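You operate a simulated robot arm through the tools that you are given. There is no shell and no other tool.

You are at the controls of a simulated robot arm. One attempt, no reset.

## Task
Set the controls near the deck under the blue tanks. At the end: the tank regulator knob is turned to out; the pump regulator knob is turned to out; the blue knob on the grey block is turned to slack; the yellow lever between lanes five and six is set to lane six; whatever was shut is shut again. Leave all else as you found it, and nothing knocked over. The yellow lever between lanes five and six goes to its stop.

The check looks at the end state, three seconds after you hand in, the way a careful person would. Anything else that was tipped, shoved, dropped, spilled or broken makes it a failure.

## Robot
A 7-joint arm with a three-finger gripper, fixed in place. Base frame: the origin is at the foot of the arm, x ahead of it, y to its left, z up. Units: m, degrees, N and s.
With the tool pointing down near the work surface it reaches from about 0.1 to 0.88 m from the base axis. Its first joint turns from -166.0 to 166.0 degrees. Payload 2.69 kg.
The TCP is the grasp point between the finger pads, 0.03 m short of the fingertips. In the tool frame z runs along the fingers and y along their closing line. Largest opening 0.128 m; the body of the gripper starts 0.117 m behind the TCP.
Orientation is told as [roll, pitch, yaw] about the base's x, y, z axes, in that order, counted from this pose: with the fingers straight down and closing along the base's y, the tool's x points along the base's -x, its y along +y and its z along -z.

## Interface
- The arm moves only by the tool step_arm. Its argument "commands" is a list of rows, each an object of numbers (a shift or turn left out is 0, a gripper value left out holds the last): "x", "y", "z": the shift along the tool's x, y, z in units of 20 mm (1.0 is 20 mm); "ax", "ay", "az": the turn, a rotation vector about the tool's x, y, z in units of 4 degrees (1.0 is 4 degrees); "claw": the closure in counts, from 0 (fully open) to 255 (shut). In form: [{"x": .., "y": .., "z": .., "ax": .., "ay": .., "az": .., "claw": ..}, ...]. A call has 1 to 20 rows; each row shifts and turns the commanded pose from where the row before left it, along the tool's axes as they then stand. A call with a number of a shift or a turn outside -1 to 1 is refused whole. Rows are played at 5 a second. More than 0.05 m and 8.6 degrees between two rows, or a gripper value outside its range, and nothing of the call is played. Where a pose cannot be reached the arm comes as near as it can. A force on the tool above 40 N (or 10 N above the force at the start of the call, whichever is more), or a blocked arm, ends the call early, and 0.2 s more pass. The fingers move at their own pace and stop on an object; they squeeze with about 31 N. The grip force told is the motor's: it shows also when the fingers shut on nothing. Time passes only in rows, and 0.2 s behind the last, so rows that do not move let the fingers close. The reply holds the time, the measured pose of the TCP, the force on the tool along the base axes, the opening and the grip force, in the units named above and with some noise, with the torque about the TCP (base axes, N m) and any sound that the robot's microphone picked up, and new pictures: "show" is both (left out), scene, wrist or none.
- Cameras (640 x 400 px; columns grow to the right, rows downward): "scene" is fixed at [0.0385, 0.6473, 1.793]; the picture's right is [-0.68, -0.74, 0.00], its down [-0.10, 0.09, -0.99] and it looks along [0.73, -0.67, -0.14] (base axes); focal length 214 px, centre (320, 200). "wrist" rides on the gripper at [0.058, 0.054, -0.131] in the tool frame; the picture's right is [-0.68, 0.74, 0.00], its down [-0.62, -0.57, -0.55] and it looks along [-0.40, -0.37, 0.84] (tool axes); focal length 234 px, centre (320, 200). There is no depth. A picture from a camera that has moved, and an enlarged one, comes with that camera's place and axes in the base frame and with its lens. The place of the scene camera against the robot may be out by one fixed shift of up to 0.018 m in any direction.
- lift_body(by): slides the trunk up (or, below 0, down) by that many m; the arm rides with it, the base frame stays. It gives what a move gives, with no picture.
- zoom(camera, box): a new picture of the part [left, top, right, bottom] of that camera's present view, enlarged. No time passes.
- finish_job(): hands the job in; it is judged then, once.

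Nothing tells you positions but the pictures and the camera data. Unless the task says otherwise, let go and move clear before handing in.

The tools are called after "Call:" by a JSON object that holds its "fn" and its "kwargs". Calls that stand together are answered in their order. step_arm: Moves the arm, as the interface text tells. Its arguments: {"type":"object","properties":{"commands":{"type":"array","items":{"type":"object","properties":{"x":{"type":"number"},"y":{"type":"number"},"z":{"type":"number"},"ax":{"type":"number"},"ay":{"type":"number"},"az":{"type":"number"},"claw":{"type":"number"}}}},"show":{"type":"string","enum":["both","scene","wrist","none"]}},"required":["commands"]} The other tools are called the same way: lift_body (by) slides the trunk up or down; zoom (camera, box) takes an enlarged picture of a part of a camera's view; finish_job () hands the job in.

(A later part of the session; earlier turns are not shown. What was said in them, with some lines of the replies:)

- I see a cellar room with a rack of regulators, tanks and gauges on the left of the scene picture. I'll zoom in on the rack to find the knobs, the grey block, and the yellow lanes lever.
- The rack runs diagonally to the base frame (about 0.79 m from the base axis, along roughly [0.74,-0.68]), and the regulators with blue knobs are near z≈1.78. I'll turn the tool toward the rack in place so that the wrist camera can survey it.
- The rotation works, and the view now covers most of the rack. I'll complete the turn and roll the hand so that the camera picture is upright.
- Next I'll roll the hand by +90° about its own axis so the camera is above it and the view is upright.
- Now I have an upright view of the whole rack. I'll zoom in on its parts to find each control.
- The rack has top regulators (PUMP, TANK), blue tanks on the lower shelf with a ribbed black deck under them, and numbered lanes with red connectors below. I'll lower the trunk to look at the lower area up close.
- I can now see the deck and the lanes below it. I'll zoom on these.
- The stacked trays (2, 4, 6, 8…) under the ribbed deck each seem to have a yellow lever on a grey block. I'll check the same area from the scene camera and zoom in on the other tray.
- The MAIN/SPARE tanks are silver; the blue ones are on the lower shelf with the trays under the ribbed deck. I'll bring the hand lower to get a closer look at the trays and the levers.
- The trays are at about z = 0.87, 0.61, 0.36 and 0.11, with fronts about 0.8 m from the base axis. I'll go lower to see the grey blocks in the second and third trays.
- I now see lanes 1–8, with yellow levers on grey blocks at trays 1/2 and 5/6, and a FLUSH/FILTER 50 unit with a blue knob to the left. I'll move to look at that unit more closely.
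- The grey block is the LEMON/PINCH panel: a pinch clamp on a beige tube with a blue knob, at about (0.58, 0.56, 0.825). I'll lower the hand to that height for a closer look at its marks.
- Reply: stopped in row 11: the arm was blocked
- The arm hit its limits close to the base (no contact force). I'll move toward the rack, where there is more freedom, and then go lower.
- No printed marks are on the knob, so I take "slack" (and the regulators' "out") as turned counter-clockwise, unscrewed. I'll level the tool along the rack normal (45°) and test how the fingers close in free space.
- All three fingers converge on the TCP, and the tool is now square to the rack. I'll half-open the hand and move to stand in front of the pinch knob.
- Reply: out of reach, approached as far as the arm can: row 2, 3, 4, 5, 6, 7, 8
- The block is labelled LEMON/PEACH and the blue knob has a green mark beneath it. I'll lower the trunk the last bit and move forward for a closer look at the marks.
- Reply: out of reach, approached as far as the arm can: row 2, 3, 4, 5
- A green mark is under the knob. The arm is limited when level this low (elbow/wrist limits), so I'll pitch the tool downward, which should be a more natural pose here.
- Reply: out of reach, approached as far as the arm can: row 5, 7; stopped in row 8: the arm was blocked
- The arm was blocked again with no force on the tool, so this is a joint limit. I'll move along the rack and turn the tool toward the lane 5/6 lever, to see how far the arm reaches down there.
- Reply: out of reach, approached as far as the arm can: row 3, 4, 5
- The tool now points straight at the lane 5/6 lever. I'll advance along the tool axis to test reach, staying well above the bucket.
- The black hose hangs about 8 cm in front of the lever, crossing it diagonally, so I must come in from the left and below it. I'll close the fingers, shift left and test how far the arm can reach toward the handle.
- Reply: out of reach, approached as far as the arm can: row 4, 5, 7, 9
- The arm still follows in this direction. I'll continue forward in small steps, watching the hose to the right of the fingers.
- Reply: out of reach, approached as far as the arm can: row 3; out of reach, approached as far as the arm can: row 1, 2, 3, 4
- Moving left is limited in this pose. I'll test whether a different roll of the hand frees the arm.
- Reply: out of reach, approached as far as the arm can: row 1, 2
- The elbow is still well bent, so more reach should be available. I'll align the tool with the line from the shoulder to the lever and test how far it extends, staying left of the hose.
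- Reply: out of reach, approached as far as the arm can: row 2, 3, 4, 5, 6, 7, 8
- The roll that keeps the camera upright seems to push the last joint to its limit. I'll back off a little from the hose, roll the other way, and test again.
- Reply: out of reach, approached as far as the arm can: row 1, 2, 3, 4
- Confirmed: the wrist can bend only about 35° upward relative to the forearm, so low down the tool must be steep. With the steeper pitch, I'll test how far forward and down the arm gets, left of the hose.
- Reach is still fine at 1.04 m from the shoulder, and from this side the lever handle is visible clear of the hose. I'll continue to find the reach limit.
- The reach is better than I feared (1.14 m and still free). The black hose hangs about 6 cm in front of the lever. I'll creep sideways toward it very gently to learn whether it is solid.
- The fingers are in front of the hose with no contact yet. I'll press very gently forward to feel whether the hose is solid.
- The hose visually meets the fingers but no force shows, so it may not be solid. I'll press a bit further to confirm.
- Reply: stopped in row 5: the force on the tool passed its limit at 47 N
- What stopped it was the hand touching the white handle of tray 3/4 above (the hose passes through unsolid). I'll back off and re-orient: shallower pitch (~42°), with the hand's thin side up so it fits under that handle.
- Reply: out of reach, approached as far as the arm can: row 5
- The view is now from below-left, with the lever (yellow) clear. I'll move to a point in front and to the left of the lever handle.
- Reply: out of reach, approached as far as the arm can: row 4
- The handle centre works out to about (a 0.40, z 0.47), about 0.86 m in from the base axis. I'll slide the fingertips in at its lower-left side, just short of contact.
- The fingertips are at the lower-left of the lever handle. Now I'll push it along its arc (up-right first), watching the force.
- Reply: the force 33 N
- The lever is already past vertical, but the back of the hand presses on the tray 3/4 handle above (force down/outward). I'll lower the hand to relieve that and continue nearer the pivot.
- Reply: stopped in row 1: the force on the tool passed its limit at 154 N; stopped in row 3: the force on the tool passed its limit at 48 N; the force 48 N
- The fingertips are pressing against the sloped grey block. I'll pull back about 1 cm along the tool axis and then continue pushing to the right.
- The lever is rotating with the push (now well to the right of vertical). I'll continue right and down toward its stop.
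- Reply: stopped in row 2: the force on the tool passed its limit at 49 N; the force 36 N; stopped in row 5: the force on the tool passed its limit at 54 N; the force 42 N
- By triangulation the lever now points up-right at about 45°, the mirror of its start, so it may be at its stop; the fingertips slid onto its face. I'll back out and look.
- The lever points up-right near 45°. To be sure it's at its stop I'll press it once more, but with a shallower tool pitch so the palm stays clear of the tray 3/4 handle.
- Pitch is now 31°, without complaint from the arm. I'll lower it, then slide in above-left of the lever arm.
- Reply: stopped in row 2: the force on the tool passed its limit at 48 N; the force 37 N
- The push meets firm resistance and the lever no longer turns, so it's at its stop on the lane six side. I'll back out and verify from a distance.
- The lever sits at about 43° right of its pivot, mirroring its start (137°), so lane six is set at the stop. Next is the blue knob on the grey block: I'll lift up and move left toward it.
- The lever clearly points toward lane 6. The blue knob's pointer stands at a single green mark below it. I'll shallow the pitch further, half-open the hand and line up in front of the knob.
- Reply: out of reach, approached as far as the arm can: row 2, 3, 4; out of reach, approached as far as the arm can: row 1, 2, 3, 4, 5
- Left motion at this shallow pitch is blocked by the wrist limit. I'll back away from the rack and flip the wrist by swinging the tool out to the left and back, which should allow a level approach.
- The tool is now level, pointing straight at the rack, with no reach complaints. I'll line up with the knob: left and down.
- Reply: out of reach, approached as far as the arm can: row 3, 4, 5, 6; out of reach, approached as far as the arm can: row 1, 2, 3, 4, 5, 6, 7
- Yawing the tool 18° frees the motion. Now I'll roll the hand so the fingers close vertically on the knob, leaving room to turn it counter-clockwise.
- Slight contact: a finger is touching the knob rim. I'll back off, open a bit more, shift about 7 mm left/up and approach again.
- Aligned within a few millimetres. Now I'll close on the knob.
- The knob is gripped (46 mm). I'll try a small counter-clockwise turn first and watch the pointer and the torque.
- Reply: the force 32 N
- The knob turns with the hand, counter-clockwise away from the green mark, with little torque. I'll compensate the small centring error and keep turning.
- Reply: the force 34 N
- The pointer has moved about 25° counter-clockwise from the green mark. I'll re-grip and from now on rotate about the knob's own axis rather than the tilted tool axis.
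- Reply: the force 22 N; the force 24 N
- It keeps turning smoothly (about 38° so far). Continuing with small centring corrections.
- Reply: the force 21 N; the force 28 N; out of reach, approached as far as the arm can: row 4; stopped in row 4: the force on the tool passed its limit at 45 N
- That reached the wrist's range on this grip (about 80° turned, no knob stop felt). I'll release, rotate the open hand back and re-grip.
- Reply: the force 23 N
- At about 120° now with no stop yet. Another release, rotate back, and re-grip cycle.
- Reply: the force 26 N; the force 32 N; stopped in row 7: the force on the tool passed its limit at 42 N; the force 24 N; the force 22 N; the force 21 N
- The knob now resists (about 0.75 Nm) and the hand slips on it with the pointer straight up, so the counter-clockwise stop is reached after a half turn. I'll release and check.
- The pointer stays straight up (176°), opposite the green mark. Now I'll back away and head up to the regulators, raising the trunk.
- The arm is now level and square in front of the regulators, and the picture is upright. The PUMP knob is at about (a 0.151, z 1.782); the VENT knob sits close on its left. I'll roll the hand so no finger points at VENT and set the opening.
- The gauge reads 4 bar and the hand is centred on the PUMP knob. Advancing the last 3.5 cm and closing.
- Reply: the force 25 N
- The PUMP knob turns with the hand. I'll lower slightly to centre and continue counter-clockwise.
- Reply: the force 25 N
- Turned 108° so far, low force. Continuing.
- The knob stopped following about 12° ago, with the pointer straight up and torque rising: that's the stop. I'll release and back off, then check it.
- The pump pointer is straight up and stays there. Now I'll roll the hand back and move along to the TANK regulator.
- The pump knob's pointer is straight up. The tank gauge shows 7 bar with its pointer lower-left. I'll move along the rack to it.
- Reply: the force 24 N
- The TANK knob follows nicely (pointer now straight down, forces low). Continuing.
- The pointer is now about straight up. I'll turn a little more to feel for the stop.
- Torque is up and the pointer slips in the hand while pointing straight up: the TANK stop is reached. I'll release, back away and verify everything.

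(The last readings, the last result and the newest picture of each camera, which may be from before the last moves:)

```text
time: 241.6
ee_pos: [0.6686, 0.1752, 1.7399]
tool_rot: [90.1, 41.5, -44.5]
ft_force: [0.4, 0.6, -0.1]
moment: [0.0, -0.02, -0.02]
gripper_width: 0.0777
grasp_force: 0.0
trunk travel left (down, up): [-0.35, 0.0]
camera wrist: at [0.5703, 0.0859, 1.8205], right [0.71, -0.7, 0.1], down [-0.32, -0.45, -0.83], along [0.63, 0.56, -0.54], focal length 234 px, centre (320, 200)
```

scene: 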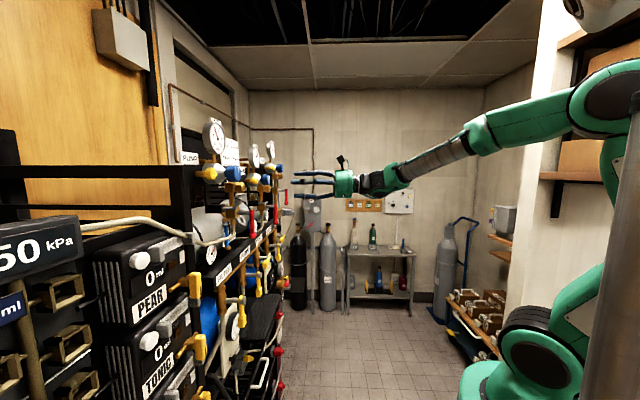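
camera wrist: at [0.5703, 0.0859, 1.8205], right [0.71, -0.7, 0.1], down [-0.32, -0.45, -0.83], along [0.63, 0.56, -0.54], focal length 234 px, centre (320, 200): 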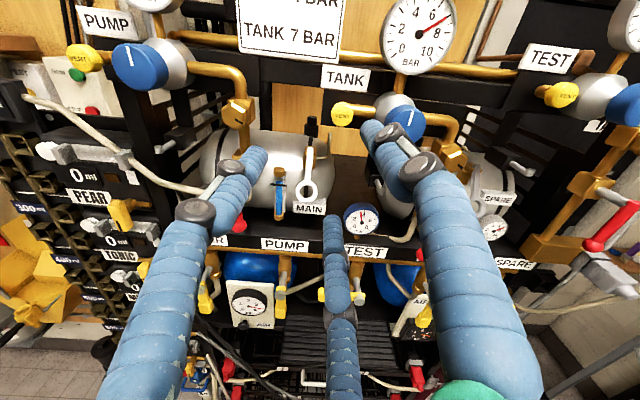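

Call:
{"fn": "zoom", "kwargs": {"camera": "wrist", "box": [340, 70, 480, 160]}}

Call:
{"fn": "zoom", "kwargs": {"camera": "wrist", "box": [60, 10, 220, 110]}}

Call:
{"fn": "zoom", "kwargs": {"camera": "wrist", "box": [160, 320, 460, 400]}}

Call:
{"fn": "zoom", "kwargs": {"camera": "scene", "box": [180, 250, 320, 400]}}

```text
4.44 times, centred on (410, 115) of wrist
camera zoom: at [0.5703, 0.0859, 1.8205], right [0.71, -0.7, 0.1], down [-0.32, -0.45, -0.83], along [0.63, 0.56, -0.54], focal length 1041 px, centre (-80, 578)
```

zoom: 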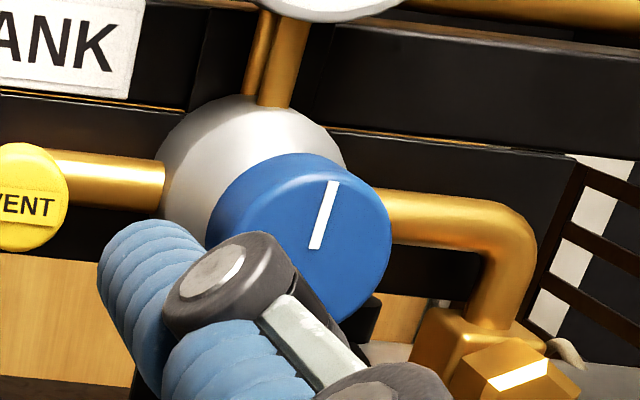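

```text
4.00 times, centred on (140, 60) of wrist
camera zoom: at [0.5703, 0.0859, 1.8205], right [0.71, -0.7, 0.1], down [-0.32, -0.45, -0.83], along [0.63, 0.56, -0.54], focal length 937 px, centre (1040, 760)
```

zoom: 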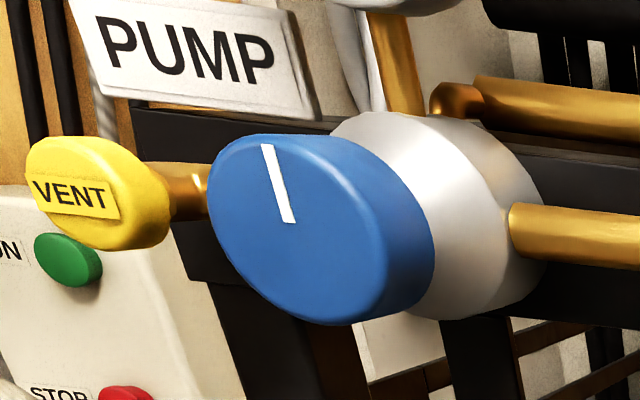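

```text
2.13 times, centred on (310, 360) of wrist
camera zoom: at [0.5703, 0.0859, 1.8205], right [0.71, -0.7, 0.1], down [-0.32, -0.45, -0.83], along [0.63, 0.56, -0.54], focal length 500 px, centre (341, -141)
```

zoom: 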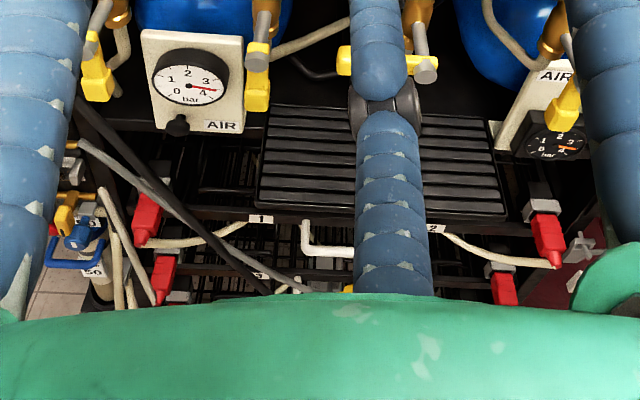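

```text
2.67 times, centred on (250, 325) of scene
camera zoom: at [0.0385, 0.6473, 1.793], right [-0.68, -0.74, 0.0], down [-0.1, 0.09, -0.99], along [0.73, -0.67, -0.14], focal length 572 px, centre (507, -133)
```

zoom: 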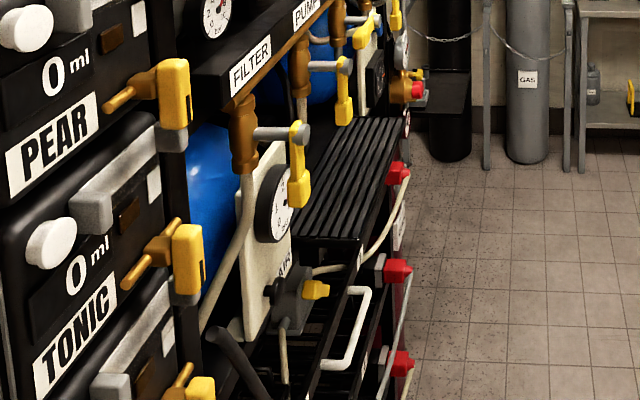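

Both regulator pointers are straight up. I'll retract and lower the body for a last look at the trays, the lane 5/6 lever and the grey block.

Call:
{"fn": "step_arm", "kwargs": {"commands": [{"z": -1}, {"z": -1}, {"z": -1}, {"z": -1}, {"z": -1}, {"z": -1}, {"z": -1}, {"z": -1}, {"x": 0.678, "y": -0.735}, {"x": 0.678, "y": -0.735}, {"x": 0.678, "y": -0.735}, {"x": 0.678, "y": -0.735}], "show": "none"}}

Call:
{"fn": "lift_body", "kwargs": {"by": -0.35}}

Call:
{"fn": "step_arm", "kwargs": {"commands": [{"x": -0.74, "y": -0.68}, {"x": -0.74, "y": -0.68}, {"x": -0.74, "y": -0.68}, {"x": -0.74, "y": -0.68}, {"x": -0.74, "y": -0.68}, {"x": -0.74, "y": -0.68}], "show": "both"}}

```text
time: 244.2
ee_pos: [0.4986, 0.1163, 1.7308]
tool_rot: [90.1, 41.5, -44.6]
ft_force: [-0.5, -0.8, -0.3]
moment: [-0.02, 0.06, -0.05]
gripper_width: 0.0778
grasp_force: 0.1
trunk travel left (down, up): [-0.35, 0.0]
```

```text
time: 247.6
ee_pos: [0.4996, 0.1148, 1.3817]
tool_rot: [90.1, 41.4, -44.5]
ft_force: [0.1, 0.5, 0.6]
moment: [0.01, -0.01, -0.01]
gripper_width: 0.0776
grasp_force: 0.0
trunk travel left (down, up): [0.0, 0.35]
```

```text
time: 249.0
ee_pos: [0.5065, 0.1071, 1.2613]
tool_rot: [90.1, 41.6, -44.5]
ft_force: [0.0, 0.9, 0.4]
moment: [0.0, 0.02, -0.02]
gripper_width: 0.0777
grasp_force: 0.0
trunk travel left (down, up): [0.0, 0.35]
camera wrist: at [0.4093, 0.0182, 1.3419], right [0.71, -0.7, 0.1], down [-0.32, -0.45, -0.83], along [0.63, 0.56, -0.54], focal length 234 px, centre (320, 200)
```

scene: 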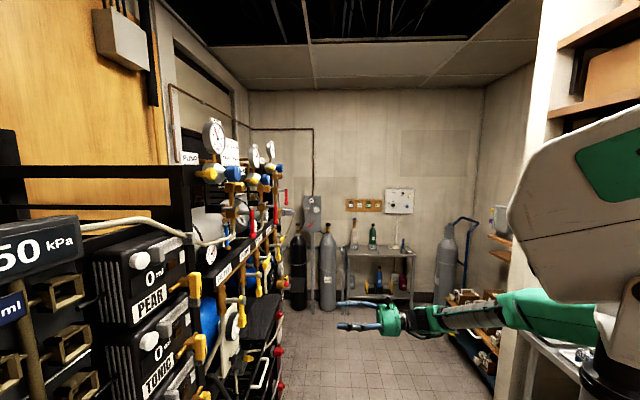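
wrist: 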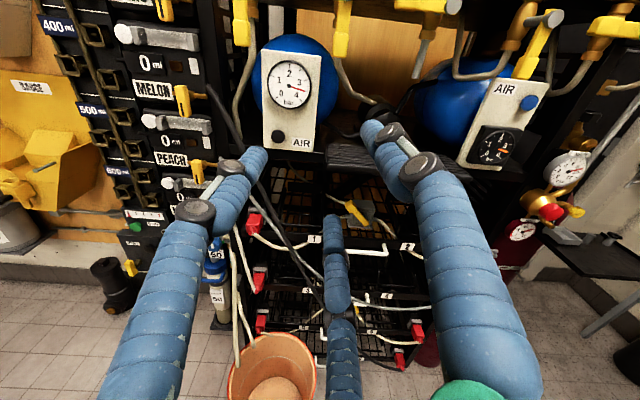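

Call:
{"fn": "zoom", "kwargs": {"camera": "wrist", "box": [200, 160, 460, 370]}}

Call:
{"fn": "step_arm", "kwargs": {"commands": [{"x": 0.678, "y": -0.735}, {"x": 0.678, "y": -0.735}, {"x": 0.678, "y": -0.735}, {"x": 0.678, "y": -0.735}, {"x": 0.678, "y": -0.735}, {"x": 0.678, "y": -0.735}, {"x": 0.678, "y": -0.735}, {"x": 0.678, "y": -0.735}], "show": "wrist"}}

```text
1.90 times, centred on (330, 265) of wrist
camera zoom: at [0.4093, 0.0182, 1.3419], right [0.71, -0.7, 0.1], down [-0.32, -0.45, -0.83], along [0.63, 0.56, -0.54], focal length 446 px, centre (301, 76)
```

zoom: 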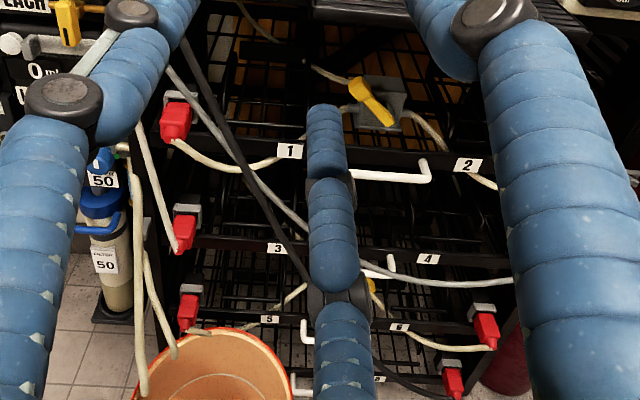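

```text
time: 250.8
ee_pos: [0.393, 0.2181, 1.2465]
tool_rot: [90.2, 41.6, -44.5]
ft_force: [0.0, 0.4, 0.3]
moment: [0.04, -0.02, 0.0]
gripper_width: 0.0777
grasp_force: 0.0
trunk travel left (down, up): [0.0, 0.35]
camera wrist: at [0.2954, 0.1296, 1.3266], right [0.71, -0.7, 0.1], down [-0.32, -0.45, -0.83], along [0.63, 0.56, -0.55], focal length 234 px, centre (320, 200)
```

wrist: 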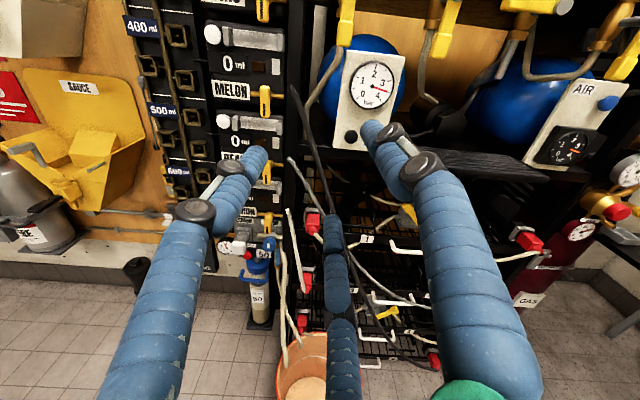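

Call:
{"fn": "zoom", "kwargs": {"camera": "wrist", "box": [330, 270, 450, 370]}}

Call:
{"fn": "zoom", "kwargs": {"camera": "wrist", "box": [200, 200, 320, 300]}}

Call:
{"fn": "zoom", "kwargs": {"camera": "wrist", "box": [300, 190, 560, 370]}}

```text
4.00 times, centred on (390, 320) of wrist
camera zoom: at [0.2954, 0.1296, 1.3266], right [0.71, -0.7, 0.1], down [-0.32, -0.45, -0.83], along [0.63, 0.56, -0.55], focal length 937 px, centre (40, -280)
```

zoom: 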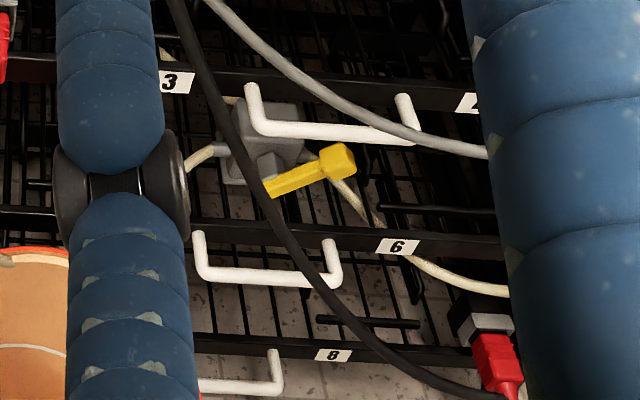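

```text
4.00 times, centred on (260, 250) of wrist
camera zoom: at [0.2954, 0.1296, 1.3266], right [0.71, -0.7, 0.1], down [-0.32, -0.45, -0.83], along [0.63, 0.56, -0.55], focal length 937 px, centre (560, 0)
```

zoom: 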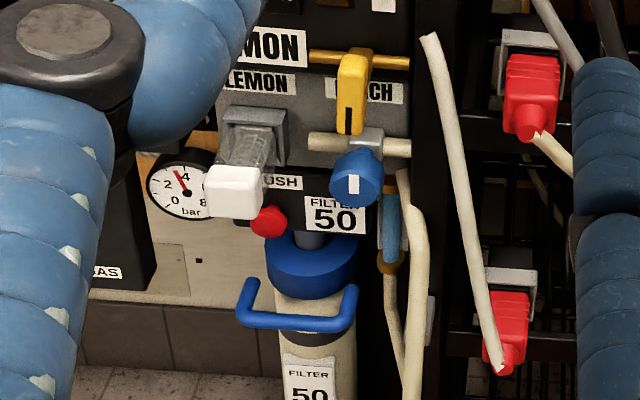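

```text
2.22 times, centred on (430, 280) of wrist
camera zoom: at [0.2954, 0.1296, 1.3266], right [0.71, -0.7, 0.1], down [-0.32, -0.45, -0.83], along [0.63, 0.56, -0.55], focal length 520 px, centre (76, 22)
```

zoom: 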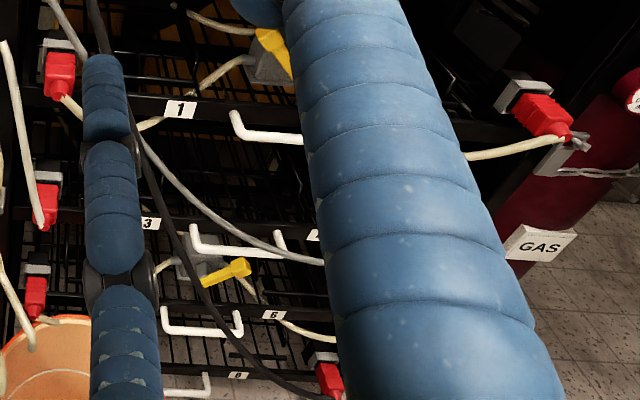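

All four settings check out from here:
- The lane 5/6 lever points to lane six, at its stop.
- The grey block's knob is turned fully counter-clockwise, to its stop. There are no printed marks, so I take this as slack.
- The TANK and PUMP knobs are turned fully counter-clockwise, to their stops. I take this as out.

The trays are still shut and evenly aligned, nothing has been knocked over, and the open hand is clear of everything. I'm handing in.

Call:
{"fn": "finish_job", "kwargs": {}}

```text
The job is handed in.
```

I set all four controls and handed the job in. The arm was let go and clear of everything at the end.

| Control | Set to | How it ended |
|---|---|---|
| Lever between lanes five and six | Lane six | Pushed over until it would not turn further. It sits at the mirror of its starting angle. |
| Blue knob on the grey block | Slack | Turned counter-clockwise about half a turn to a firm stop. |
| Pump regulator knob | Out | Turned counter-clockwise to its stop, pointer straight up. |
| Tank regulator knob | Out | Turned counter-clockwise to its stop, pointer straight up. |

- **Slack and out are my reading:** none of the knobs has a printed slack or out position, so I took both to mean fully counter-clockwise. The blue knob started at the only mark on the grey block, a green one, and now points the opposite way.
- **Gauges unchanged:** the pump and tank gauges did not move, still showing about 4 and 7 bar.
- **Contact on the way:** while reaching the lever, the hand pressed against the handle of tray 3/4 above it and against the block the lever sits on. There was one brief force spike of 154 N. Afterwards the tray was still shut and in line with the others.
- **Nothing opened:** I did not need to open any tray, so nothing had to be shut again.
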